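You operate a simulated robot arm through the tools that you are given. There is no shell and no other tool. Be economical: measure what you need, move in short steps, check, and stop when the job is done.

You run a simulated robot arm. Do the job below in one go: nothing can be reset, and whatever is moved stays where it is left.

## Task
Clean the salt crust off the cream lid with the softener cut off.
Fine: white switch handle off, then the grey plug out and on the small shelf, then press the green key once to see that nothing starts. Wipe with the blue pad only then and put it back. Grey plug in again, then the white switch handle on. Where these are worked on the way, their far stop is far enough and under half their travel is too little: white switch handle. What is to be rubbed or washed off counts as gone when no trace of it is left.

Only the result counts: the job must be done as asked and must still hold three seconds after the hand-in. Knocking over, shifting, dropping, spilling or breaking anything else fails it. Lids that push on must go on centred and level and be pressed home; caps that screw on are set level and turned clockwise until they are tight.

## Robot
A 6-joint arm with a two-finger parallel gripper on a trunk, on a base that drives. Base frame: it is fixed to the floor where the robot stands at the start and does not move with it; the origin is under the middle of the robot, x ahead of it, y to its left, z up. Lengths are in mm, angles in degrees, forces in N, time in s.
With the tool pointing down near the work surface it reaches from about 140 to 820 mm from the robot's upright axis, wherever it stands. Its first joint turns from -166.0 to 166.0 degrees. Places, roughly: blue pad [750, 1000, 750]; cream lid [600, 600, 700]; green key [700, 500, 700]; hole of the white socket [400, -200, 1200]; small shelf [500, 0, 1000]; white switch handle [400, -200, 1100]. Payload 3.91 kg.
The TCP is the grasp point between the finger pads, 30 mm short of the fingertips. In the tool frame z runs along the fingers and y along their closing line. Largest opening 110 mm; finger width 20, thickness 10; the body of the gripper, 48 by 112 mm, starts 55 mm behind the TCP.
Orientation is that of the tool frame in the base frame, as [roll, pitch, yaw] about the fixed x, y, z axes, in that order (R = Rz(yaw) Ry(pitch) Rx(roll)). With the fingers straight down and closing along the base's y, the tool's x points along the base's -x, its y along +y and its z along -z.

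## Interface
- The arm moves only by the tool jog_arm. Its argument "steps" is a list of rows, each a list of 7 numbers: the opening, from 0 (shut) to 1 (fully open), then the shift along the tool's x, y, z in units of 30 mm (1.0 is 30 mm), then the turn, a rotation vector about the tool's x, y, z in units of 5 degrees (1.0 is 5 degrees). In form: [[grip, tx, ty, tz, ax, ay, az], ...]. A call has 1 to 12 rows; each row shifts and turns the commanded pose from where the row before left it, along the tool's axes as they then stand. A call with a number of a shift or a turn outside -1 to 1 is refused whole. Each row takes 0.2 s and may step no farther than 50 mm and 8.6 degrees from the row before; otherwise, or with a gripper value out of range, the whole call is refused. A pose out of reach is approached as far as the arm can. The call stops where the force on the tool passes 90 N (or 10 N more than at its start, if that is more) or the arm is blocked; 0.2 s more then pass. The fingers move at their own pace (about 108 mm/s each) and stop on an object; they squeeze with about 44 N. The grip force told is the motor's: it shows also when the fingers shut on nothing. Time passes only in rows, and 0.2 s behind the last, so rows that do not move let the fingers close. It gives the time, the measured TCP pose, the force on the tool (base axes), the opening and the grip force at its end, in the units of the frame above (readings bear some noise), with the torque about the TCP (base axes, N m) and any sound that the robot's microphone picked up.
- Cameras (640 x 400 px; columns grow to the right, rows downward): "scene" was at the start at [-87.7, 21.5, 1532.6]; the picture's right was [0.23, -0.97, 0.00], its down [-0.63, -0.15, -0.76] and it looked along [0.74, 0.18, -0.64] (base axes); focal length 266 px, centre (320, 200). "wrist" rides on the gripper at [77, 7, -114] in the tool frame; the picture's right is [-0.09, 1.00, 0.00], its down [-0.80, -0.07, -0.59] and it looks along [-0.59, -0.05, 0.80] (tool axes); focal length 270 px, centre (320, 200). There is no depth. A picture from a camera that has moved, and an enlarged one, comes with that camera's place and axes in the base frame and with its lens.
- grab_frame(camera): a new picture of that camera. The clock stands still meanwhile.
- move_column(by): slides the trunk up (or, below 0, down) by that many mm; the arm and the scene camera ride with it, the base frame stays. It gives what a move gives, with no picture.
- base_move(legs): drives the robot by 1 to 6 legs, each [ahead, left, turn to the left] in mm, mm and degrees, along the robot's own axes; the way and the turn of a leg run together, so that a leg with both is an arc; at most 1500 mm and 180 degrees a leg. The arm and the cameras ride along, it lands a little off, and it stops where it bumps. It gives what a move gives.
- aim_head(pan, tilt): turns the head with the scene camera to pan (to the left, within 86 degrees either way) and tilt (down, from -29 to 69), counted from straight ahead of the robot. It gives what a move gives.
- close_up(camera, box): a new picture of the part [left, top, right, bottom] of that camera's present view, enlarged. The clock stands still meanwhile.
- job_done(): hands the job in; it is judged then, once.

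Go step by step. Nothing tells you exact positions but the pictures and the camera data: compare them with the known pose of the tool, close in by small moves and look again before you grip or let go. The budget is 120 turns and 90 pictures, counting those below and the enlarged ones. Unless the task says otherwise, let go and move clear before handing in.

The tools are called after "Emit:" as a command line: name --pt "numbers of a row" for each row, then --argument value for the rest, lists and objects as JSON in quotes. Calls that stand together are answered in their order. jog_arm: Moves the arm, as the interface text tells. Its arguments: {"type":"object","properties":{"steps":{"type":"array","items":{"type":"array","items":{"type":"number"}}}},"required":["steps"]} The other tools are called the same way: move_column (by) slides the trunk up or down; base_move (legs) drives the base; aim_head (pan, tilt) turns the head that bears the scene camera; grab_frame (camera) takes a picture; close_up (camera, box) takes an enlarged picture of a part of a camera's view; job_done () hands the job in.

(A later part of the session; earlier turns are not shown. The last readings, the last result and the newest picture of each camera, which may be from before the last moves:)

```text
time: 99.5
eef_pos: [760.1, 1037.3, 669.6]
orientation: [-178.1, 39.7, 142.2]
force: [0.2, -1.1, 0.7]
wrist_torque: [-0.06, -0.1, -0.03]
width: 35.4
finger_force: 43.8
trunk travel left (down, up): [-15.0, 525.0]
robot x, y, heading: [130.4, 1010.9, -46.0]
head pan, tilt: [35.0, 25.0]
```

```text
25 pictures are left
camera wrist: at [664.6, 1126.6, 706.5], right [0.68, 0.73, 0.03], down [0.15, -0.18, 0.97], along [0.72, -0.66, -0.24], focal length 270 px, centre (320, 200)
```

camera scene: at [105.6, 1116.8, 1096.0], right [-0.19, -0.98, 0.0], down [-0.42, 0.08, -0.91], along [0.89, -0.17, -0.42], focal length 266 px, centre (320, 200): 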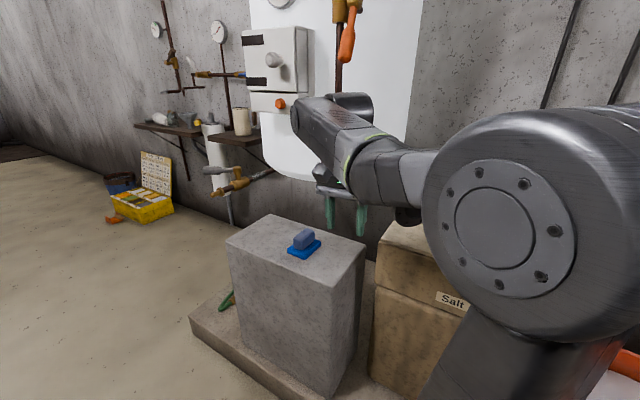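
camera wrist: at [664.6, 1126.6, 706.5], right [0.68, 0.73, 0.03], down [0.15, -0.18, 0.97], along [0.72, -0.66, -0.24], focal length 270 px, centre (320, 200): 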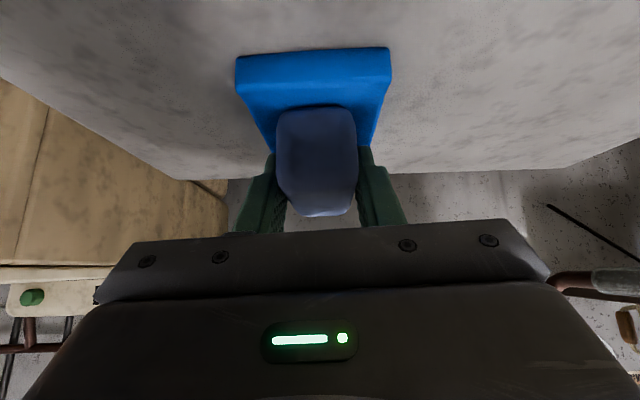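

The pad handle is gripped (rest pose noted: TCP 760,1037,670). I lift, draw back from under the pipe, and carry it toward the lid.

Emit:
jog_arm --pt "0.2 -0.32 0 -0.385 0 0 0" --pt "0.2 -0.5 0 -0.62 0 0 0" --pt "0.2 0.7 0 -0.58 0 0 0" --pt "0.2 0.7 0 -0.58 0 0 0" --pt "0.2 0.7 0 -0.58 0 0 0" --pt "0.2 0.1 0 -0.9 0 0 0" --pt "0.2 -0.6 0 -0.75 0 0 0" --pt "0.2 -0.6 0 -0.75 0 0 0" --pt "0.2 -0.6 0 -0.75 0 0 0"

Emit:
jog_arm --pt "0.2 0 -1 0 0 0 0" --pt "0.2 0 -1 0 0 0 0" --pt "0.2 0 -1 0 0 0 0" --pt "0.2 0 -1 0 0 0 0" --pt "0.2 0 -1 0 0 0 0" --pt "0.2 0 -1 0 0 0 0" --pt "0.2 0 -1 0 0 0 0" --pt "0.2 0 -1 0 0 0 0" --pt "0.2 0 -1 0 0 0 0" --pt "0.2 0 -1 0 0 0 0" --pt "0.2 0 -1 0 0 0 0"

Emit:
grab_frame --camera "wrist"

```text
time: 101.5
eef_pos: [680.7, 1103.2, 814.0]
orientation: [-178.1, 39.8, 142.1]
force: [0.4, 0.2, -0.1]
wrist_torque: [-0.01, -0.03, 0.02]
width: 22.0
finger_force: 0.0
trunk travel left (down, up): [-15.0, 525.0]
robot x, y, heading: [132.9, 1010.0, -46.3]
head pan, tilt: [35.0, 25.0]
```

```text
time: 103.9
eef_pos: [472.4, 848.5, 819.5]
orientation: [-178.1, 39.7, 142.2]
force: [0.6, -0.5, -0.4]
wrist_torque: [0.01, -0.01, 0.0]
width: 22.1
finger_force: 0.1
trunk travel left (down, up): [-15.0, 525.0]
robot x, y, heading: [134.8, 1007.0, -46.0]
head pan, tilt: [35.0, 25.0]
```

```text
24 pictures are left
camera wrist: at [375.3, 937.3, 858.4], right [0.68, 0.73, 0.03], down [0.15, -0.18, 0.97], along [0.72, -0.66, -0.24], focal length 270 px, centre (320, 200)
```

wrist: 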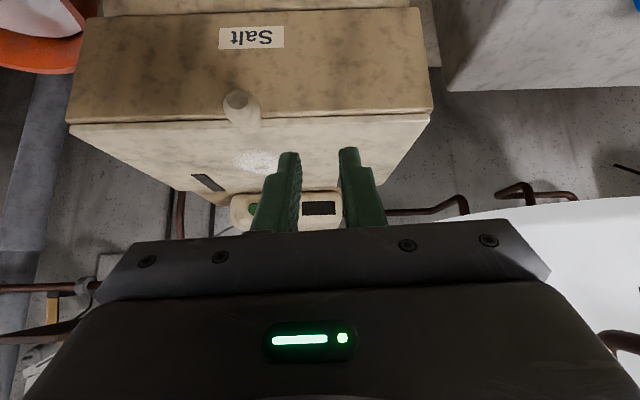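

The pad slipped out of the fingers; it appears still on the block. I look at it.

Emit:
grab_frame --camera "scene"

Emit:
close_up --camera "scene" --box '[220, 180, 400, 300]'

```text
23 pictures are left
camera scene: at [105.8, 1116.9, 1096.1], right [-0.19, -0.98, 0.0], down [-0.42, 0.08, -0.91], along [0.89, -0.17, -0.42], focal length 266 px, centre (320, 200)
```

scene: 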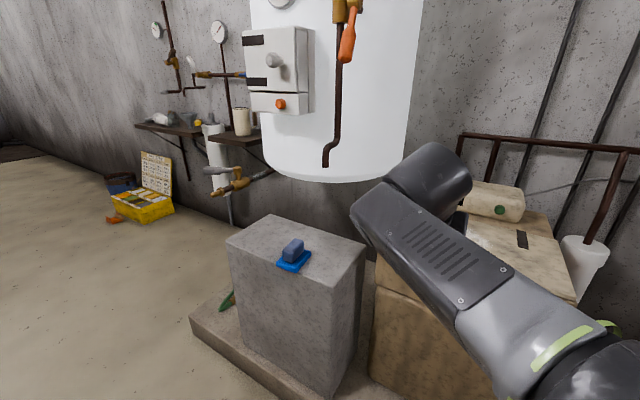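

```text
3.33 times, centred on (310, 240) of scene
camera zoom: at [105.8, 1116.9, 1096.1], right [-0.19, -0.98, 0.0], down [-0.42, 0.08, -0.91], along [0.89, -0.17, -0.42], focal length 886 px, centre (353, 67)
```

zoom: 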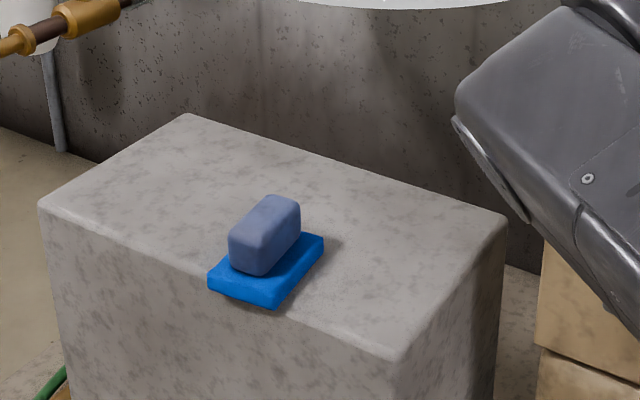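

The pad slid to the block's front edge but is upright. I go back, with less tilt, and look at it closely before gripping again.

Emit:
jog_arm --pt "0.75 0 1 0 0 0 0" --pt "0.75 0 1 0 0 0 0" --pt "0.75 0 1 0 0 0 0" --pt "0.75 0 1 0 0 0 0" --pt "0.75 0 1 0 0 0 0" --pt "0.75 0 1 0 0 0 0" --pt "0.75 0 1 0 0 0 0" --pt "0.75 0 1 0 0 0 0" --pt "0.75 0 1 0 0 0 0" --pt "0.75 0 0.6 0 0 1 0" --pt "0.75 0 0 0 0 1 0" --pt "0.75 0.2 0 -0.1 0 0 0"

Emit:
grab_frame --camera "wrist"

```text
time: 106.5
eef_pos: [650.6, 1075.1, 814.0]
orientation: [-178.3, 29.7, 141.8]
force: [-1.2, 0.3, -0.6]
wrist_torque: [0.01, -0.01, 0.0]
width: 82.4
finger_force: 0.1
trunk travel left (down, up): [-15.0, 525.0]
robot x, y, heading: [132.6, 1010.0, -46.0]
head pan, tilt: [35.0, 25.0]
```

```text
21 pictures are left
camera wrist: at [560.8, 1160.0, 874.7], right [0.69, 0.73, 0.02], down [0.28, -0.29, 0.91], along [0.67, -0.62, -0.4], focal length 270 px, centre (320, 200)
```

wrist: 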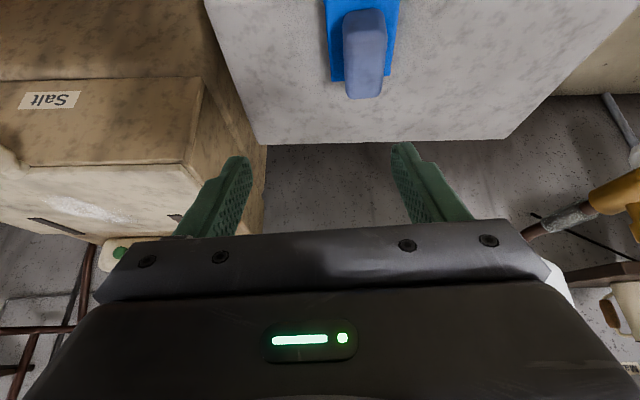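

Handle now centred near (717,1073). I descend most of the way toward it.

Emit:
jog_arm --pt "0.75 0.25 0.44 0.8 0 0 0" --pt "0.75 0.25 0.44 0.8 0 0 0" --pt "0.75 0.25 0.43 0.8 0 0 0" --pt "0.75 0.15 0 0.9 0 0 0" --pt "0.75 0.1 0 0.7 0 0 0"

Emit:
grab_frame --camera "wrist"

```text
time: 107.7
eef_pos: [699.0, 1082.2, 692.3]
orientation: [-178.4, 29.6, 141.6]
force: [-1.1, 0.4, 0.1]
wrist_torque: [-0.01, 0.01, -0.02]
width: 82.6
finger_force: 0.1
trunk travel left (down, up): [-15.0, 525.0]
robot x, y, heading: [133.0, 1013.7, -46.0]
head pan, tilt: [35.0, 25.0]
```

```text
20 pictures are left
camera wrist: at [609.0, 1166.0, 753.5], right [0.69, 0.73, 0.02], down [0.28, -0.29, 0.92], along [0.67, -0.62, -0.4], focal length 270 px, centre (320, 200)
```

wrist: 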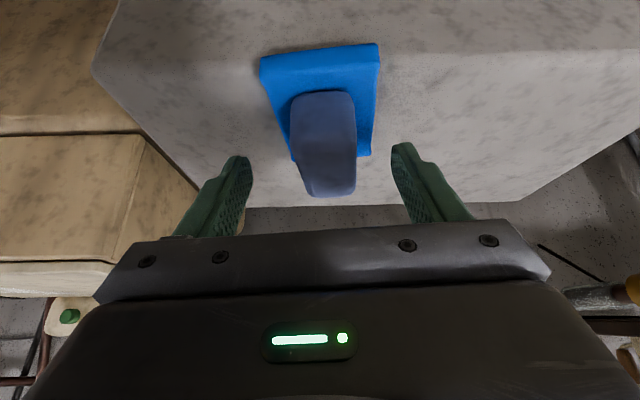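

Emit:
jog_arm --pt "0.75 0 0.08 0.45 0 0 -0.7" --pt "0.75 0 0 0.45 0 0 0" --pt "0.75 0 0 0.07 0 0 0"

Emit:
jog_arm --pt "0.75 0 0 0.1 0 0 0"

```text
time: 108.5
eef_pos: [710.7, 1073.8, 667.8]
orientation: [-176.3, 29.6, 145.8]
force: [0.5, 0.6, 0.1]
wrist_torque: [-0.02, -0.04, 0.01]
width: 82.4
finger_force: 0.1
trunk travel left (down, up): [-15.0, 525.0]
robot x, y, heading: [132.8, 1011.5, -45.9]
head pan, tilt: [35.0, 25.0]
```

```text
time: 108.9
eef_pos: [712.0, 1073.4, 666.4]
orientation: [-176.4, 29.6, 145.7]
force: [-0.1, -0.2, 0.0]
wrist_torque: [0.0, -0.01, -0.01]
width: 82.5
finger_force: 0.1
trunk travel left (down, up): [-15.0, 525.0]
robot x, y, heading: [132.3, 1011.0, -45.8]
head pan, tilt: [35.0, 25.0]
```

Emit:
jog_arm --pt "0.75 0 0 0.07 0 0 0" --pt "0.4 0 0 0 0 0 0" --pt "0.0 0 0 0 0 0 0" --pt "0.0 0 0 0 0 0 0" --pt "0.0 0 0 0 0 0 0"

Emit:
close_up --camera "wrist" --box '[220, 20, 420, 240]'

```text
time: 110.1
eef_pos: [712.5, 1072.1, 663.4]
orientation: [-176.4, 29.6, 145.6]
force: [1.1, 0.7, 1.7]
wrist_torque: [0.08, -0.11, 0.01]
width: 64.0
finger_force: 43.9
trunk travel left (down, up): [-15.0, 525.0]
robot x, y, heading: [134.6, 1007.9, -45.9]
head pan, tilt: [35.0, 25.0]
```

```text
1.82 times, centred on (320, 130) of wrist
camera zoom: at [620.2, 1153.1, 724.1], right [0.65, 0.76, -0.01], down [0.31, -0.25, 0.92], along [0.69, -0.6, -0.4], focal length 491 px, centre (320, 327)
```

zoom: 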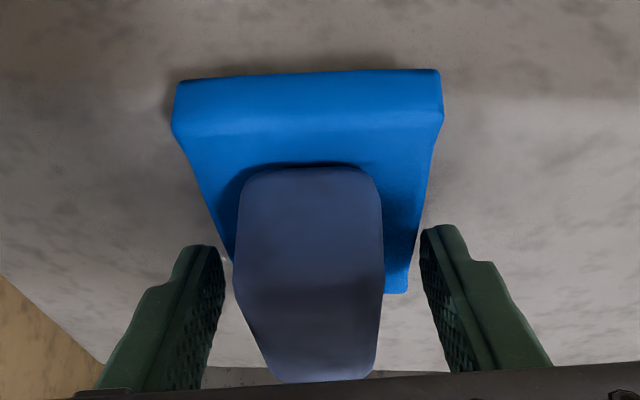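

That clamped the plate's sides; I open, rise ~5 mm and grip the handle just above the plate.

Emit:
jog_arm --pt "0.75 0 0 0 0 0 0" --pt "0.75 -0.08 0 -0.14 0 0 0" --pt "0.5 0 0 0 0 0 0" --pt "0.1 0 0 0 0 0 0" --pt "0.0 0 0 0 0 0 0" --pt "0.0 0 0 0 0 0 0" --pt "0.0 0 0 0 0 0 0"

Emit:
jog_arm --pt "0.0 -0.05 0 -0.087 0 0 0" --pt "0.0 -0.05 0 -0.087 0 0 0" --pt "0.0 -0.1 0 -0.17 0 0 0" --pt "0.0 -0.1 0 -0.17 0 0 0"

Emit:
grab_frame --camera "wrist"

```text
time: 111.7
eef_pos: [711.8, 1072.8, 669.3]
orientation: [-176.4, 29.5, 145.7]
force: [1.0, 0.8, 2.4]
wrist_torque: [0.13, -0.06, -0.03]
width: 49.8
finger_force: 44.1
trunk travel left (down, up): [-15.0, 525.0]
robot x, y, heading: [134.7, 1012.0, -46.1]
head pan, tilt: [35.0, 25.0]
```

```text
time: 112.7
eef_pos: [714.1, 1074.1, 687.0]
orientation: [-176.4, 29.6, 145.8]
force: [0.1, 0.0, -1.9]
wrist_torque: [0.0, 0.0, 0.0]
width: 49.9
finger_force: 44.0
trunk travel left (down, up): [-15.0, 525.0]
robot x, y, heading: [135.0, 1008.1, -46.1]
head pan, tilt: [35.0, 25.0]
```

```text
18 pictures are left
camera wrist: at [621.4, 1155.1, 747.1], right [0.65, 0.76, -0.01], down [0.31, -0.25, 0.92], along [0.69, -0.6, -0.4], focal length 270 px, centre (320, 200)
```

wrist: 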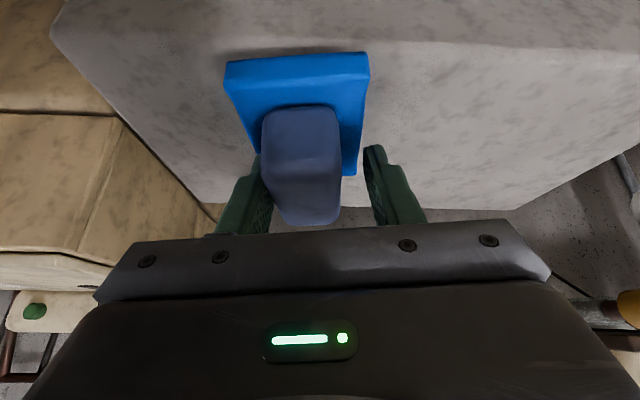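

The tool is rolled ~3.6°, so one finger caught the plate edge. I set the pad down, open, level the roll and re-grip the handle.

Emit:
jog_arm --pt "0.0 0.1 0 0.17 0 0 0" --pt "0.0 0.1 0 0.17 0 0 0" --pt "0.0 0.09 0 0.16 0 0 0" --pt "0.5 0 0 0 0 0 0" --pt "0.75 0 0 0 0 0 0" --pt "0.75 -0.05 0 -0.087 -0.72 0 0" --pt "0.75 0 0 0 0 0 0"

Emit:
jog_arm --pt "0.4 0 0 0 0 0 0" --pt "0.1 0 0 0 0 0 0" --pt "0.0 0 0 0 0 0 0" --pt "0.0 0 0 0 0 0 0" --pt "0.0 0 0 0 0 0 0"

Emit:
grab_frame --camera "wrist"

```text
time: 114.3
eef_pos: [712.2, 1073.8, 672.4]
orientation: [180.0, 29.7, 145.7]
force: [-0.1, -1.0, -0.7]
wrist_torque: [0.01, -0.01, -0.02]
width: 82.5
finger_force: 0.1
trunk travel left (down, up): [-15.0, 525.0]
robot x, y, heading: [132.7, 1006.7, -46.0]
head pan, tilt: [35.0, 25.0]
```

```text
time: 115.5
eef_pos: [712.7, 1074.0, 672.1]
orientation: [-179.8, 29.5, 145.6]
force: [0.6, -0.8, -0.6]
wrist_torque: [0.03, -0.05, -0.02]
width: 35.5
finger_force: 44.1
trunk travel left (down, up): [-15.0, 525.0]
robot x, y, heading: [133.1, 1010.0, -45.9]
head pan, tilt: [35.0, 25.0]
```

```text
17 pictures are left
camera wrist: at [615.5, 1148.6, 733.0], right [0.62, 0.78, 0.04], down [0.29, -0.28, 0.91], along [0.72, -0.56, -0.41], focal length 270 px, centre (320, 200)
```

wrist: 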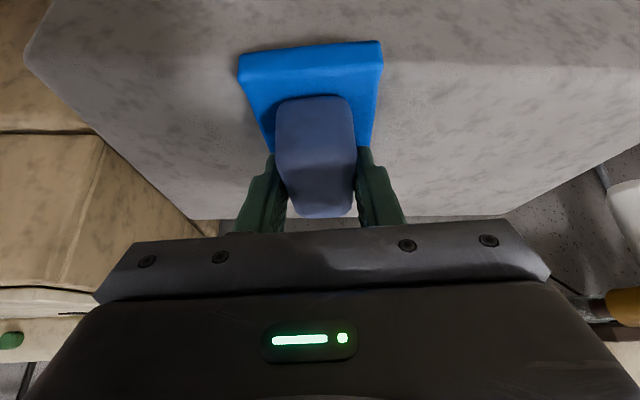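

Clean grip on the handle (35.5). I lift slowly and check the width.

Emit:
jog_arm --pt "0.0 -0.05 0 -0.087 0 0 0" --pt "0.0 -0.1 0 -0.17 0 0 0" --pt "0.0 -0.1 0 -0.17 0 0 0" --pt "0.0 -0.1 0 -0.17 0 0 0"

Emit:
grab_frame --camera "wrist"

```text
time: 116.5
eef_pos: [713.8, 1072.5, 692.9]
orientation: [180.0, 29.6, 145.7]
force: [0.1, -0.6, -0.6]
wrist_torque: [0.01, 0.0, 0.0]
width: 35.0
finger_force: 43.9
trunk travel left (down, up): [-15.0, 525.0]
robot x, y, heading: [135.0, 1013.8, -45.8]
head pan, tilt: [35.0, 25.0]
```

```text
16 pictures are left
camera wrist: at [617.2, 1148.3, 754.0], right [0.62, 0.78, 0.04], down [0.29, -0.29, 0.91], along [0.72, -0.56, -0.41], focal length 270 px, centre (320, 200)
```

wrist: 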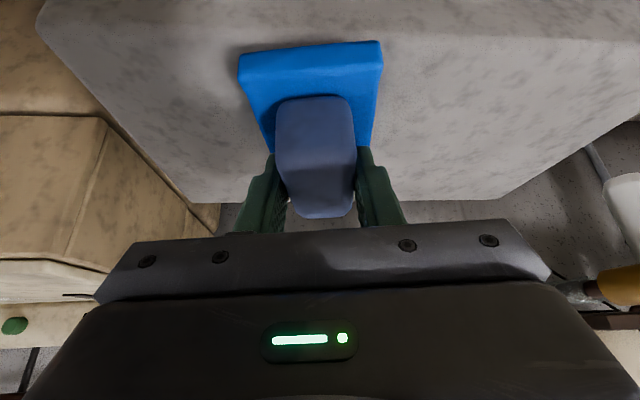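

Held well. I raise, draw back a bit, and carry it right to above the crust.

Emit:
jog_arm --pt "0 -0.3 0 -0.55 0 0 0" --pt "0 -0.3 0 -0.55 0 0 0" --pt "0 -0.3 0 -0.55 0 0 0" --pt "0 0.1 0 -0.7 0 0 0" --pt "0 0.1 0 -0.7 0 0 0" --pt "0 -0.3 0 -0.55 0 0 0" --pt "0 -0.3 0 -0.55 0 0 0" --pt "0 0 -0.6 0 0 0 0" --pt "0 0 -0.9 0 0 0 0" --pt "0 0 -0.9 0 0 0 0" --pt "0 0 -0.9 0 0 0 0" --pt "0 0 -0.9 0 0 0 0"

Emit:
jog_arm --pt "0 0 -0.9 0 0 0 0" --pt "0 0 -0.9 0 0 0 0" --pt "0 0 -0.9 0 0 0 0" --pt "0 0 -0.9 0 0 0 0" --pt "0 0 -0.9 0 0 0 0" --pt "0 0 -0.9 0 0 0 0" --pt "0 0 -0.9 0 0 0 0" --pt "0 0 -0.9 0 0 0 0" --pt "0 0 -0.9 0 0 0 0" --pt "0 0 -0.9 0 0 0 0" --pt "0 0 -0.7 0 0 0 0"

Emit:
grab_frame --camera "wrist"

```text
time: 119.1
eef_pos: [621.0, 985.9, 821.7]
orientation: [-179.9, 29.5, 145.8]
force: [-0.2, 0.7, -1.1]
wrist_torque: [0.01, 0.04, 0.01]
width: 35.3
finger_force: 44.7
trunk travel left (down, up): [-15.0, 525.0]
robot x, y, heading: [136.9, 1009.2, -46.1]
head pan, tilt: [35.0, 25.0]
```

```text
time: 121.5
eef_pos: [459.2, 742.7, 814.5]
orientation: [-180.0, 28.9, 146.0]
force: [-0.4, -0.5, -1.4]
wrist_torque: [0.03, -0.03, -0.01]
width: 35.3
finger_force: 44.3
trunk travel left (down, up): [-15.0, 525.0]
robot x, y, heading: [132.5, 1012.3, -45.9]
head pan, tilt: [35.0, 25.0]
```

```text
15 pictures are left
camera wrist: at [362.4, 816.7, 877.8], right [0.62, 0.78, 0.04], down [0.3, -0.29, 0.91], along [0.72, -0.55, -0.42], focal length 270 px, centre (320, 200)
```

wrist: 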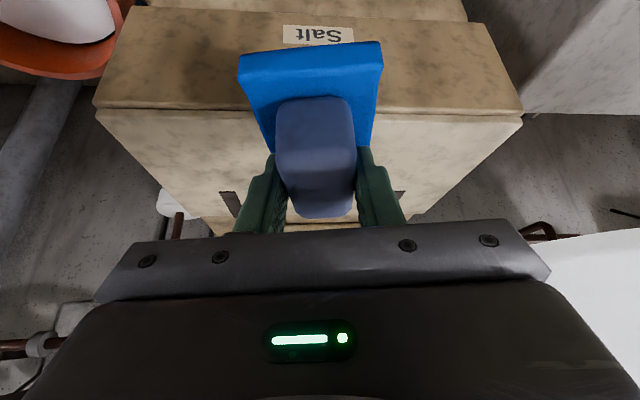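

Crust lies under where I'm heading. I move forward over it and then lower to contact.

Emit:
jog_arm --pt "0 -0.87 -0.05 0.48 0 0 0" --pt "0 -0.87 -0.05 0.48 0 0 0" --pt "0 -0.87 -0.05 0.48 0 0 0" --pt "0 -0.87 -0.05 0.48 0 0 0" --pt "0 -0.87 -0.05 0.48 0 0 0" --pt "0 -0.77 -0.05 0.43 0 0 0" --pt "0 0.25 0 0.44 0 0 0" --pt "0 0.25 0 0.44 0 0 0"

Emit:
jog_arm --pt "0 0.12 0 0.22 0 0 0" --pt "0 0.08 0 0.14 0 0 0"

```text
time: 123.3
eef_pos: [596.6, 636.7, 792.2]
orientation: [-179.9, 29.6, 145.8]
force: [1.0, -0.5, -1.5]
wrist_torque: [0.0, -0.01, -0.03]
width: 35.3
finger_force: 43.8
trunk travel left (down, up): [-15.0, 525.0]
robot x, y, heading: [133.0, 1011.8, -45.7]
head pan, tilt: [35.0, 25.0]
```

```text
time: 123.9
eef_pos: [596.2, 638.2, 780.4]
orientation: [-180.0, 29.6, 145.7]
force: [0.1, 0.3, -0.6]
wrist_torque: [0.0, -0.01, -0.03]
width: 35.3
finger_force: 44.1
trunk travel left (down, up): [-15.0, 525.0]
robot x, y, heading: [135.7, 1008.4, -46.0]
head pan, tilt: [35.0, 25.0]
```

Emit:
jog_arm --pt "0 0.08 0 0.14 0 0 0" --pt "0 0.08 0 0.14 0 0 0"

Emit:
jog_arm --pt "0 0.07 0 0.12 0 0 0"

Emit:
jog_arm --pt "0 0.07 0 0.12 0 0 0"

```text
time: 124.5
eef_pos: [597.4, 636.8, 770.9]
orientation: [-179.9, 29.6, 145.7]
force: [0.3, 0.1, -1.3]
wrist_torque: [-0.02, 0.02, 0.04]
width: 35.3
finger_force: 43.6
trunk travel left (down, up): [-15.0, 525.0]
robot x, y, heading: [135.0, 1008.4, -45.9]
head pan, tilt: [35.0, 25.0]
```

```text
time: 124.9
eef_pos: [595.8, 637.1, 766.1]
orientation: [-179.9, 29.6, 145.7]
force: [0.1, 0.3, -1.1]
wrist_torque: [0.03, 0.01, 0.02]
width: 35.2
finger_force: 44.1
trunk travel left (down, up): [-15.0, 525.0]
robot x, y, heading: [132.4, 1011.6, -45.8]
head pan, tilt: [35.0, 25.0]
```

```text
time: 125.3
eef_pos: [596.2, 638.1, 764.7]
orientation: [-179.8, 29.9, 145.8]
force: [-0.1, -0.8, 12.5]
wrist_torque: [0.4, 0.43, 0.03]
width: 35.2
finger_force: 44.3
trunk travel left (down, up): [-15.0, 525.0]
robot x, y, heading: [137.2, 1010.6, -45.8]
head pan, tilt: [35.0, 25.0]
```

Contact at z≈765, touching at the rear edge first. I tip the pad 1.5° forward, press a bit more and check.

Emit:
jog_arm --pt "0 0.05 0 0.08 0 0.3 0" --pt "0 0 0 0 0 0 0"

```text
time: 125.9
eef_pos: [595.8, 636.4, 764.1]
orientation: [-179.9, 28.6, 145.8]
force: [7.4, -6.2, 36.4]
wrist_torque: [-0.74, -1.23, 0.01]
width: 35.4
finger_force: 44.5
trunk travel left (down, up): [-15.0, 525.0]
robot x, y, heading: [134.3, 1012.1, -45.8]
head pan, tilt: [35.0, 25.0]
```

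Pressing evenly now at ~35 N. I rub with strokes across the crust.

Emit:
jog_arm --pt "0 0 0.8 0 0 -0.1 0" --pt "0 0 0.8 0 0 0 0" --pt "0 0 -0.8 0 0 0 0" --pt "0 0 -0.8 0 0 0 0" --pt "0 0 -0.8 0 0 0 0" --pt "0 0 -0.8 0 0 0 0" --pt "0 0 0.8 0 0 0 0" --pt "0 0 0.8 0 0 0 0" --pt "0 0 0.8 0 0 0 0" --pt "0 0 0.8 0 0 0 0" --pt "0 0 -0.8 0 0 0 0" --pt "0 0 -0.8 0 0 0 0"

Emit:
jog_arm --pt "0 -0.87 0 0.48 0 0 0" --pt "0 0 0.8 0 0 0 0" --pt "0 0 0.8 0 0 0 0" --pt "0 0 -0.8 0 0 0 0" --pt "0 0 -0.8 0 0 0 0" --pt "0 0 -0.8 0 0 0 0" --pt "0 0 -0.8 0 0 0 0" --pt "0 0.87 0 -0.48 0 0 0" --pt "0 0.87 0 -0.48 0 0 0" --pt "0 0 0.8 0 0 0 0" --pt "0 0 0.8 0 0 0 0" --pt "0 0 0.8 0 0 0 0"

Emit:
jog_arm --pt "0 0 0.8 0 0 0 0" --pt "0 -0.87 0 0.48 0 0 0" --pt "0 -0.87 0 0.48 0 0 0" --pt "0 0 -0.8 0 0 0 0" --pt "0 0.87 0 -0.48 0 0 0" --pt "0 0.87 0 -0.48 0 0 0" --pt "0 0 -0.8 0 0 0 0" --pt "0 -0.87 0 0.48 0 0 0" --pt "0 -0.87 0 0.48 0 0 0" --pt "0 0 -0.8 0 0 0 0" --pt "0 0.87 0 -0.48 0 0 0" --pt "0 0.87 0 -0.48 0 0 0"

```text
time: 128.5
eef_pos: [596.4, 642.1, 764.3]
orientation: [-180.0, 29.0, 145.9]
force: [10.5, 14.1, 39.4]
wrist_torque: [0.57, -0.55, -0.03]
width: 35.2
finger_force: 44.1
trunk travel left (down, up): [-15.0, 525.0]
robot x, y, heading: [131.6, 1013.7, -45.8]
head pan, tilt: [35.0, 25.0]
```

```text
time: 131.1
eef_pos: [582.0, 674.1, 763.0]
orientation: [-179.9, 28.9, 145.7]
force: [-8.6, -11.5, 38.3]
wrist_torque: [-0.99, -0.24, -0.14]
width: 35.6
finger_force: 43.7
trunk travel left (down, up): [-15.0, 525.0]
robot x, y, heading: [134.2, 1010.4, -46.2]
head pan, tilt: [35.0, 25.0]
```

```text
time: 133.7
eef_pos: [557.2, 634.3, 763.2]
orientation: [180.0, 28.8, 145.6]
force: [6.2, -6.7, 30.4]
wrist_torque: [-0.37, -0.47, -0.03]
width: 35.2
finger_force: 43.8
trunk travel left (down, up): [-15.0, 525.0]
robot x, y, heading: [133.1, 1010.6, -46.1]
head pan, tilt: [35.0, 25.0]
```

I lift off and move back-left to view the lid.

Emit:
jog_arm --pt "0 -0.3 0 -0.5 0 0 0" --pt "0 -0.4 0 -0.7 0 0 0" --pt "0 0.85 0.6 -0.45 0 0 0" --pt "0 0.85 0.6 -0.45 0 0 0" --pt "0 0.85 0.6 -0.45 0 0 0" --pt "0 0.85 0.6 -0.45 0 0 0" --pt "0 0.85 0.6 -0.45 0 0 0" --pt "0 0.85 0.8 -0.45 0 0 0" --pt "0 0 0.9 0 0 0 0" --pt "0 0 0.9 0 0 0 0"

Emit:
grab_frame --camera "wrist"

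```text
time: 135.9
eef_pos: [509.5, 871.1, 799.6]
orientation: [180.0, 28.6, 145.7]
force: [0.2, -0.6, -0.7]
wrist_torque: [0.02, 0.0, -0.01]
width: 35.4
finger_force: 44.1
trunk travel left (down, up): [-15.0, 525.0]
robot x, y, heading: [132.5, 1012.7, -45.9]
head pan, tilt: [35.0, 25.0]
```

```text
14 pictures are left
camera wrist: at [414.1, 946.7, 862.4], right [0.63, 0.78, 0.04], down [0.31, -0.29, 0.91], along [0.72, -0.55, -0.42], focal length 270 px, centre (320, 200)
```

wrist: 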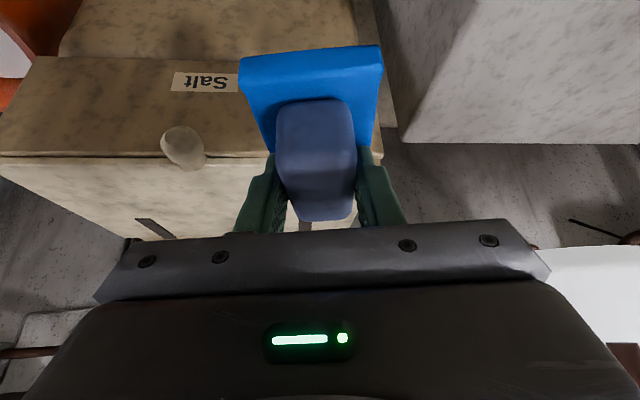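

Emit:
aim_head --pan -8 --tilt 40

Emit:
grab_frame --camera "scene"

Emit:
close_up --camera "wrist" --box '[100, 140, 280, 250]'

```text
time: 137.0
eef_pos: [510.2, 871.9, 798.3]
orientation: [-179.8, 28.6, 145.6]
force: [0.7, -0.6, -0.5]
wrist_torque: [-0.01, -0.01, -0.01]
width: 35.5
finger_force: 44.4
trunk travel left (down, up): [-15.0, 525.0]
robot x, y, heading: [131.0, 1011.3, -45.8]
head pan, tilt: [-8.0, 40.0]
```

```text
13 pictures are left
camera scene: at [65.3, 1065.6, 1072.8], right [-0.81, -0.59, 0.0], down [-0.38, 0.52, -0.77], along [0.45, -0.62, -0.64], focal length 266 px, centre (320, 200)
```

scene: 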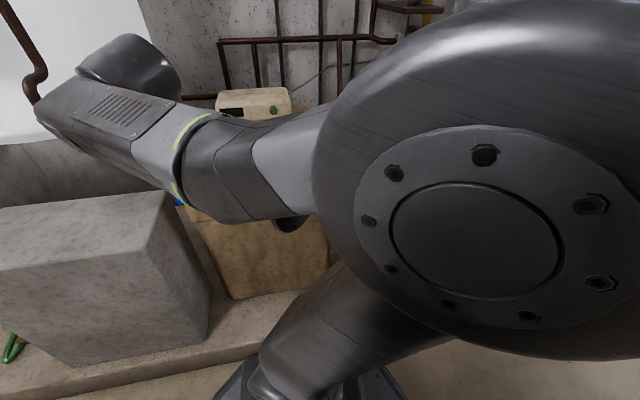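

```text
3.56 times, centred on (190, 195) of wrist
camera zoom: at [414.3, 946.3, 862.3], right [0.62, 0.78, 0.04], down [0.31, -0.29, 0.91], along [0.72, -0.55, -0.42], focal length 961 px, centre (782, 218)
```

zoom: 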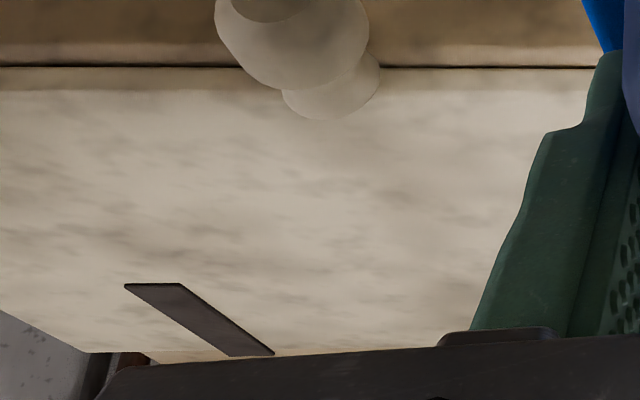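

The lid looks clean in this grazing view; I raise to get a steeper look at the wiped spot.

Emit:
jog_arm --pt "0 -0.48 0 -0.87 0 0 0" --pt "0 -0.48 0 -0.87 0 0 0" --pt "0 0.5 -0.3 -0.8 0 0 0" --pt "0 0.8 -0.5 -0.45 0 0 0" --pt "0 0.8 0 -0.45 0 0 0"

Emit:
close_up --camera "wrist" --box '[80, 60, 320, 230]'

```text
time: 138.2
eef_pos: [430.1, 896.3, 874.8]
orientation: [-179.9, 28.6, 145.8]
force: [0.7, -0.1, -0.7]
wrist_torque: [-0.01, 0.03, -0.04]
width: 35.4
finger_force: 43.8
trunk travel left (down, up): [-15.0, 525.0]
robot x, y, heading: [131.3, 1011.2, -45.8]
head pan, tilt: [-8.0, 40.0]
```

```text
2.35 times, centred on (200, 145) of wrist
camera zoom: at [334.5, 971.0, 936.3], right [0.63, 0.78, 0.04], down [0.31, -0.29, 0.91], along [0.72, -0.55, -0.42], focal length 636 px, centre (602, 329)
```

zoom: 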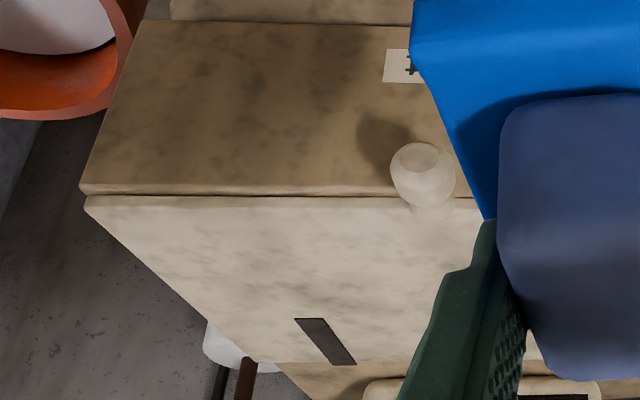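

Emit:
jog_arm --pt "0 0 0.9 0 0 0 0" --pt "0 0 0.9 0 0 0 0" --pt "0 0 0.9 0 0 0 0"

Emit:
close_up --camera "wrist" --box '[60, 60, 300, 230]'

```text
time: 139.0
eef_pos: [475.0, 960.3, 874.2]
orientation: [-179.9, 28.7, 145.7]
force: [-0.1, 0.0, -0.8]
wrist_torque: [0.02, -0.05, 0.0]
width: 35.0
finger_force: 43.9
trunk travel left (down, up): [-15.0, 525.0]
robot x, y, heading: [135.4, 1011.1, -46.1]
head pan, tilt: [-8.0, 40.0]
```

```text
2.35 times, centred on (180, 145) of wrist
camera zoom: at [380.0, 1035.9, 936.9], right [0.63, 0.78, 0.04], down [0.31, -0.29, 0.91], along [0.72, -0.55, -0.42], focal length 636 px, centre (649, 329)
```

zoom: 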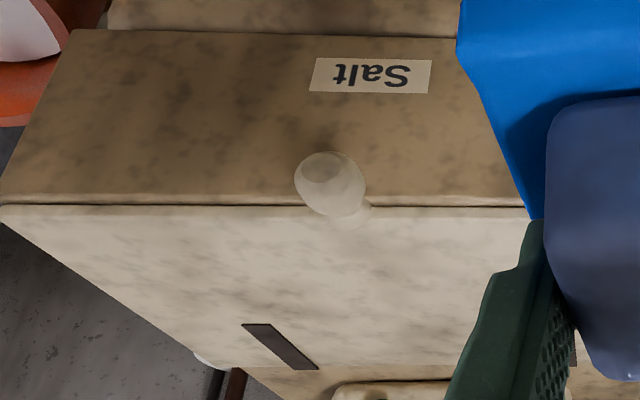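

The crust is gone. Now I return the pad: left, down, then forward under the pipe to its original spot near (762,1035).

Emit:
jog_arm --pt "0 0 0.9 0 0.38 0 0.7" --pt "0 0 0.98 0 0 0 0" --pt "0 0 0.98 0 0 0 0" --pt "0 0 0.98 0 0 0 0" --pt "0 0 0.98 0 0 0 0" --pt "0 0 0.98 0 0 0 0" --pt "0 0 0.98 0 0 0 0" --pt "0 0 0.98 0 0 0 0" --pt "0 0.48 0 0.877 0 0 0" --pt "0 0.48 0 0.877 0 0 0" --pt "0 0.48 0 0.877 0 0 0" --pt "0 0.48 0 0.877 0 0 0"

Emit:
jog_arm --pt "0 -0.877 0 0.48 0 0 0" --pt "0 -0.877 0 0.48 0 0 0" --pt "0 -0.877 0 0.48 0 0 0" --pt "0 -0.877 0 0.48 0 0 0" --pt "0 -0.877 0 0.48 0 0 0"

```text
time: 141.6
eef_pos: [619.3, 1145.4, 752.6]
orientation: [-180.0, 28.6, 141.8]
force: [-0.4, 0.2, -0.9]
wrist_torque: [0.01, 0.0, -0.03]
width: 35.4
finger_force: 44.1
trunk travel left (down, up): [-15.0, 525.0]
robot x, y, heading: [134.7, 1009.2, -46.1]
head pan, tilt: [-8.0, 40.0]
```

```text
time: 142.8
eef_pos: [739.6, 1055.2, 752.5]
orientation: [-180.0, 28.7, 141.8]
force: [-0.3, 0.2, -1.2]
wrist_torque: [0.05, -0.02, -0.01]
width: 35.5
finger_force: 44.2
trunk travel left (down, up): [-15.0, 525.0]
robot x, y, heading: [131.8, 1009.8, -45.8]
head pan, tilt: [-8.0, 40.0]
```

Emit:
jog_arm --pt "0 -0.86 -0.07 0.47 0 0 0" --pt "0 0.38 0 0.7 0 0 0" --pt "0 0.38 0 0.7 0 0 0" --pt "0 0.3 0 0.55 0 0 0" --pt "0 0.1 0 0.18 0 0 0"

Emit:
jog_arm --pt "0 0.07 0 0.12 0 0 0"

Emit:
grab_frame --camera "wrist"

```text
time: 144.0
eef_pos: [759.4, 1033.1, 678.8]
orientation: [-179.9, 28.7, 141.7]
force: [-0.6, -0.2, -1.6]
wrist_torque: [0.0, 0.01, -0.01]
width: 35.4
finger_force: 43.9
trunk travel left (down, up): [-15.0, 525.0]
robot x, y, heading: [131.9, 1013.5, -45.9]
head pan, tilt: [-8.0, 40.0]
```

```text
time: 144.4
eef_pos: [758.7, 1035.0, 675.9]
orientation: [-179.8, 28.6, 141.8]
force: [0.4, -0.1, -1.1]
wrist_torque: [-0.04, -0.01, -0.01]
width: 35.3
finger_force: 44.5
trunk travel left (down, up): [-15.0, 525.0]
robot x, y, heading: [134.5, 1011.3, -46.2]
head pan, tilt: [-8.0, 40.0]
```

```text
9 pictures are left
camera wrist: at [668.3, 1115.2, 738.2], right [0.68, 0.73, 0.04], down [0.29, -0.31, 0.91], along [0.68, -0.6, -0.42], focal length 270 px, centre (320, 200)
```

wrist: 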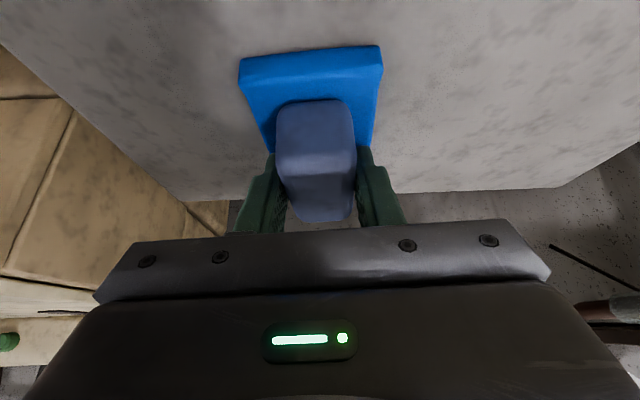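

Emit:
jog_arm --pt "0 0.05 0 0.09 0 0 0"

Emit:
jog_arm --pt "0 0.04 0 0.08 0 0 0"

```text
time: 144.8
eef_pos: [757.2, 1033.9, 673.3]
orientation: [-179.9, 28.5, 141.8]
force: [0.4, -0.8, -0.6]
wrist_torque: [-0.02, 0.01, 0.0]
width: 35.4
finger_force: 43.9
trunk travel left (down, up): [-15.0, 525.0]
robot x, y, heading: [137.9, 1013.3, -46.0]
head pan, tilt: [-8.0, 40.0]
```

```text
time: 145.2
eef_pos: [759.8, 1033.5, 671.0]
orientation: [-180.0, 28.6, 141.7]
force: [-0.5, 0.2, -0.6]
wrist_torque: [0.01, -0.04, 0.05]
width: 35.3
finger_force: 43.7
trunk travel left (down, up): [-15.0, 525.0]
robot x, y, heading: [134.0, 1010.1, -46.0]
head pan, tilt: [-8.0, 40.0]
```

Emit:
jog_arm --pt "0 0.04 0 0.08 0 0 0"

Emit:
jog_arm --pt "0 0.03 0 0.05 0 0 0"

```text
time: 145.6
eef_pos: [758.2, 1033.8, 671.1]
orientation: [179.9, 28.8, 141.7]
force: [-4.0, 2.6, 13.2]
wrist_torque: [-0.39, 0.07, -0.08]
width: 35.2
finger_force: 43.7
trunk travel left (down, up): [-15.0, 525.0]
robot x, y, heading: [135.3, 1011.0, -45.8]
head pan, tilt: [-8.0, 40.0]
```

```text
time: 146.0
eef_pos: [757.3, 1035.1, 670.6]
orientation: [179.7, 28.9, 141.7]
force: [1.2, 1.7, 32.6]
wrist_torque: [-0.03, 0.85, -0.02]
width: 35.2
finger_force: 44.4
trunk travel left (down, up): [-15.0, 525.0]
robot x, y, heading: [136.6, 1003.7, -45.8]
head pan, tilt: [-8.0, 40.0]
```

The pad rests on the block. I open and withdraw along the tool axis.

Emit:
jog_arm --pt "0 -0.03 0 -0.05 0 0 0" --pt "0.4 0 0 0 0 0 0" --pt "0.7 0 0 0 0 0 0" --pt "0.7 0 0 -0.3 0 0 0" --pt "0.7 0 0 -0.9 0 0 0" --pt "0.7 0 0 -0.9 0 0 0" --pt "0.7 0 0 -0.9 0 0 0" --pt "0.7 0.6 0 -0.6 0 0 0" --pt "0.7 0.8 0 -0.5 0 0 0" --pt "0.7 0.8 0 -0.5 0 0 0"

Emit:
grab_frame --camera "wrist"

```text
time: 148.2
eef_pos: [662.0, 1109.2, 758.4]
orientation: [-179.9, 28.7, 141.8]
force: [0.2, 0.6, 0.2]
wrist_torque: [0.01, -0.02, -0.03]
width: 77.0
finger_force: 0.0
trunk travel left (down, up): [-15.0, 525.0]
robot x, y, heading: [135.9, 1012.9, -45.9]
head pan, tilt: [-8.0, 40.0]
```

```text
8 pictures are left
camera wrist: at [571.8, 1190.7, 821.9], right [0.68, 0.73, 0.04], down [0.29, -0.31, 0.91], along [0.68, -0.6, -0.42], focal length 270 px, centre (320, 200)
```

wrist: 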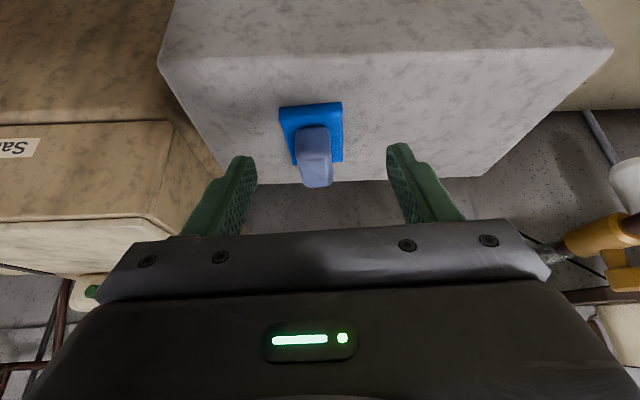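

The pad is back at its place. Now I pitch the tool to horizontal while raising it, ready to fetch the plug.

Emit:
jog_arm --pt "0.55 -0.35 0 -0.64 0 -1 0" --pt "0.55 -0.41 0 -0.6 0 -1 0" --pt "0.55 -0.46 0 -0.57 0 -1 0" --pt "0.55 -0.51 0 -0.52 0 -1 0" --pt "0.55 -0.55 0 -0.48 0 -1 0" --pt "0.55 -0.59 0 -0.43 0 -1 0" --pt "0.55 -0.63 0 -0.38 0 -1 0" --pt "0.55 -0.66 0 -0.32 0 -1 0" --pt "0.55 -0.68 0 -0.26 0 -1 0" --pt "0.55 -0.7 0 -0.2 0 -1 0" --pt "0.55 -0.72 0 -0.14 0 -1 0" --pt "0.55 -0.73 0 -0.08 0 -1 0"

Emit:
base_move --legs '[[-30, 0, 0], [0, -770, 0]]'

```text
time: 150.8
eef_pos: [663.3, 1109.5, 1021.2]
orientation: [-178.9, 88.6, 142.9]
force: [0.3, -0.5, 0.1]
wrist_torque: [-0.02, -0.04, -0.01]
width: 60.5
finger_force: 0.1
trunk travel left (down, up): [-15.0, 525.0]
robot x, y, heading: [131.5, 1011.5, -46.0]
head pan, tilt: [-8.0, 40.0]
```

```text
time: 155.4
eef_pos: [85.1, 591.8, 1021.4]
orientation: [-178.1, 88.6, 143.4]
force: [-0.2, -0.9, 0.2]
wrist_torque: [-0.02, -0.02, -0.02]
width: 60.4
finger_force: 0.2
trunk travel left (down, up): [-15.0, 525.0]
robot x, y, heading: [-445.4, 497.0, -46.2]
head pan, tilt: [-8.0, 40.0]
```

Emit:
base_move --legs '[[366, -6, 0.5]]'

```text
time: 157.8
eef_pos: [336.1, 326.6, 1021.3]
orientation: [-178.3, 88.6, 143.8]
force: [0.0, 0.0, 0.2]
wrist_torque: [0.01, -0.01, -0.01]
width: 60.7
finger_force: 0.2
trunk travel left (down, up): [-15.0, 525.0]
robot x, y, heading: [-195.0, 226.5, -45.6]
head pan, tilt: [-8.0, 40.0]
```

Back at the wall station. I move to the pre-grasp point in front of the shelf and look.

Emit:
jog_arm --pt "0.6 0 -1 1 0 0 0" --pt "0.6 0 -1 1 0 0 0" --pt "0.6 0 -1 1 0 0 0" --pt "0.6 0 -1 1 0 0 0" --pt "0.6 0 -1 1 0 0 0" --pt "0.6 0 -1 1 0 0 0"

Emit:
grab_frame --camera "wrist"

```text
time: 159.2
eef_pos: [368.9, 73.9, 1019.9]
orientation: [-177.9, 88.6, 144.1]
force: [0.2, 0.1, 0.0]
wrist_torque: [0.0, 0.01, -0.01]
width: 65.7
finger_force: 0.1
trunk travel left (down, up): [-15.0, 525.0]
robot x, y, heading: [-190.3, 224.5, -46.0]
head pan, tilt: [-8.0, 40.0]
```

```text
7 pictures are left
camera wrist: at [282.4, 151.2, 943.5], right [0.62, 0.78, 0.09], down [-0.5, 0.3, 0.82], along [0.61, -0.55, 0.57], focal length 270 px, centre (320, 200)
```

wrist: 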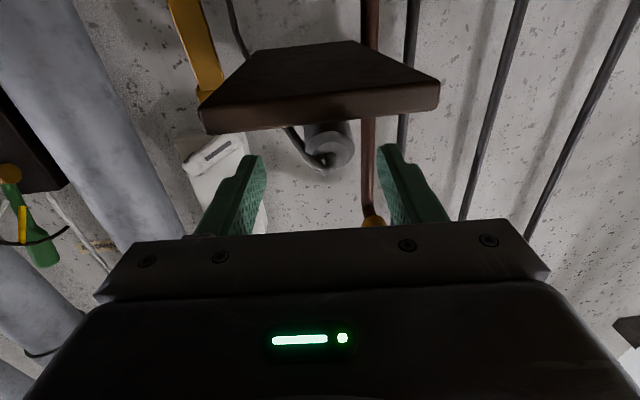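

The plug's rear end is ahead, ~8 mm left of my line. I correct, advance 76 mm and grip.

Emit:
jog_arm --pt "0.6 0.05 0.25 0.5 0 0 0" --pt "0.6 0 0 0.7 0 0 0" --pt "0.6 0 0 0.7 0 0 0" --pt "0.6 0 0 0.6 0 0 0"

Emit:
jog_arm --pt "0.4 0 0 0 0 0 0" --pt "0.2 0 0 0 0 0 0" --pt "0.0 0 0 0 0 0 0" --pt "0.0 0 0 0 0 0 0"

```text
time: 160.2
eef_pos: [431.3, 32.8, 1014.5]
orientation: [-178.2, 88.5, 143.8]
force: [0.2, -0.1, 0.0]
wrist_torque: [-0.01, -0.01, -0.01]
width: 66.1
finger_force: 0.0
trunk travel left (down, up): [-15.0, 525.0]
robot x, y, heading: [-196.6, 222.3, -46.1]
head pan, tilt: [-8.0, 40.0]
```

```text
time: 161.2
eef_pos: [430.2, 32.7, 1012.0]
orientation: [-178.1, 88.6, 143.7]
force: [-0.4, -0.7, -0.9]
wrist_torque: [-0.02, 0.08, -0.01]
width: 34.7
finger_force: 44.3
trunk travel left (down, up): [-15.0, 525.0]
robot x, y, heading: [-192.5, 223.4, -45.9]
head pan, tilt: [-8.0, 40.0]
```

Gripped. I lift the plug off the shelf, back out, and compare how it sits in the hand with before.

Emit:
jog_arm --pt "0.0 -0.3 0 0 0 0 0" --pt "0.0 -0.7 0 0 0 0 0" --pt "0.0 -1 0 0 0 0 0" --pt "0.0 -1 0 0 0 0 0" --pt "0.0 -1 0 -0.3 0 -0.25 0"

Emit:
grab_frame --camera "wrist"

```text
time: 162.4
eef_pos: [425.2, 37.0, 1134.9]
orientation: [-169.4, 89.7, 152.6]
force: [0.0, 0.6, -0.4]
wrist_torque: [0.02, 0.0, -0.01]
width: 35.0
finger_force: 44.5
trunk travel left (down, up): [-15.0, 525.0]
robot x, y, heading: [-191.2, 223.9, -45.9]
head pan, tilt: [-8.0, 40.0]
```

```text
6 pictures are left
camera wrist: at [340.1, 113.4, 1057.1], right [0.61, 0.78, 0.09], down [-0.51, 0.31, 0.8], along [0.6, -0.54, 0.59], focal length 270 px, centre (320, 200)
```

wrist: 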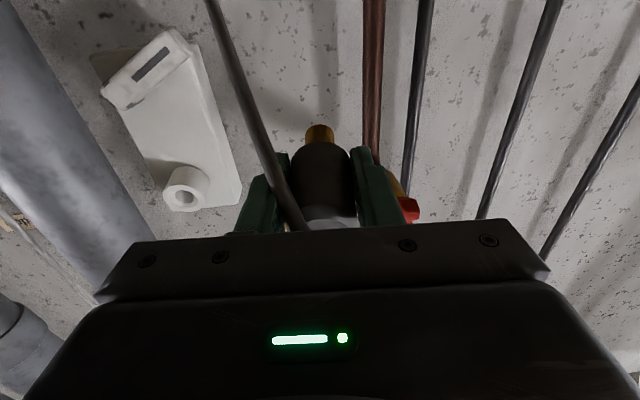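

The plug sits ~10 mm higher in the hand than before. I raise with the trunk and move to 95 mm in front of the socket on its axis, corrected for that.

Emit:
move_column --by 101

Emit:
jog_arm --pt "0.0 0 -0.96 0.15 0 0 0" --pt "0.0 0 -0.96 0.2 0 0 0" --pt "0.0 0 -0.96 0.2 0 0 0" --pt "0.0 0 -0.96 0.2 0 0 0" --pt "0.0 0 -0.96 0.2 0 0 0" --pt "0.0 0 -0.96 0.13 0 0 0"

Emit:
close_up --camera "wrist" --box '[240, 60, 400, 180]'

```text
time: 163.7
eef_pos: [424.9, 37.8, 1235.8]
orientation: [-166.2, 89.9, 155.6]
force: [-0.1, 0.5, -1.7]
wrist_torque: [0.01, 0.0, -0.01]
width: 34.5
finger_force: 44.3
trunk travel left (down, up): [-116.0, 424.0]
robot x, y, heading: [-192.4, 225.3, -45.7]
head pan, tilt: [-8.0, 40.0]
```

```text
time: 165.1
eef_pos: [341.2, -119.4, 1235.4]
orientation: [-174.3, 89.8, 147.5]
force: [0.1, 0.6, -1.1]
wrist_torque: [0.04, 0.02, -0.03]
width: 34.8
finger_force: 44.5
trunk travel left (down, up): [-116.0, 424.0]
robot x, y, heading: [-196.6, 228.3, -45.5]
head pan, tilt: [-8.0, 40.0]
```

```text
3.33 times, centred on (320, 120) of wrist
camera zoom: at [256.8, -42.8, 1157.6], right [0.61, 0.78, 0.09], down [-0.51, 0.31, 0.8], along [0.6, -0.54, 0.59], focal length 901 px, centre (320, 467)
```

zoom: 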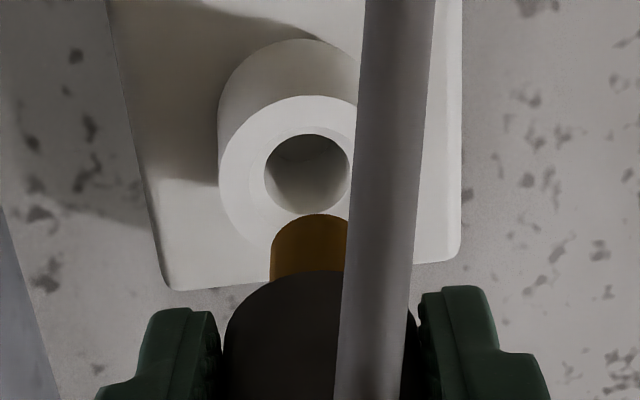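

Pin and hole nearly line up; I estimate a 2 mm shift to the right is needed and ~50 mm to the hole. I shift and advance 42 mm, then look.

Emit:
jog_arm --pt "0.0 0 -0.06 0.5 0 0 0" --pt "0.0 0 0 0.5 0 0 0" --pt "0.0 0 0 0.4 0 0 0"

Emit:
close_up --camera "wrist" --box '[260, 70, 380, 160]'

```text
time: 165.9
eef_pos: [375.4, -145.4, 1234.3]
orientation: [-158.3, 89.9, 163.6]
force: [-0.7, 0.2, -0.8]
wrist_torque: [0.02, 0.02, 0.01]
width: 34.7
finger_force: 43.6
trunk travel left (down, up): [-116.0, 424.0]
robot x, y, heading: [-195.0, 222.6, -45.7]
head pan, tilt: [-8.0, 40.0]
```

```text
4.44 times, centred on (320, 115) of wrist
camera zoom: at [290.5, -69.5, 1156.8], right [0.61, 0.78, 0.09], down [-0.51, 0.31, 0.8], along [0.6, -0.54, 0.59], focal length 1201 px, centre (320, 578)
```

zoom: 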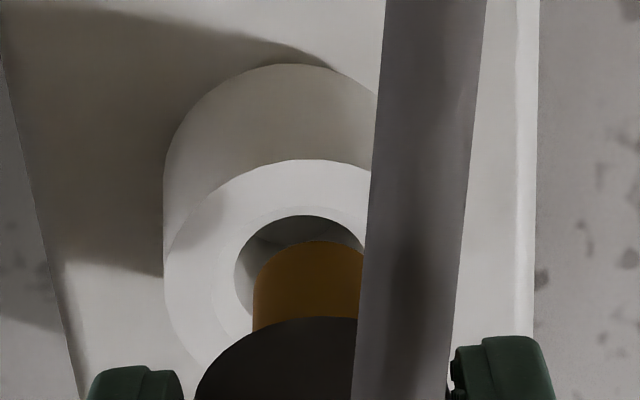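

Pin and hole coincide within ~1.4 mm. I nudge right 1.2 mm and insert gently.

Emit:
jog_arm --pt "0.0 0 -0.04 0.2 0 0 0" --pt "0.0 0 0 0.2 0 0 0" --pt "0.0 0 0 0.2 0 0 0"

Emit:
jog_arm --pt "0.0 0 0 0.2 0 0 0" --pt "0.0 0 0 0.2 0 0 0"

```text
time: 166.7
eef_pos: [389.1, -158.5, 1234.4]
orientation: [-174.6, 89.9, 147.3]
force: [0.1, -0.1, -1.3]
wrist_torque: [0.01, 0.03, 0.01]
width: 34.7
finger_force: 44.1
trunk travel left (down, up): [-116.0, 424.0]
robot x, y, heading: [-193.8, 225.9, -45.7]
head pan, tilt: [-8.0, 40.0]
```

```text
time: 167.3
eef_pos: [395.9, -163.2, 1239.2]
orientation: [-12.6, 89.8, -50.7]
force: [-4.6, 5.7, 7.4]
wrist_torque: [-0.22, -0.29, 0.11]
width: 34.8
finger_force: 44.2
trunk travel left (down, up): [-116.0, 424.0]
robot x, y, heading: [-193.5, 224.3, -45.9]
head pan, tilt: [-8.0, 40.0]
```

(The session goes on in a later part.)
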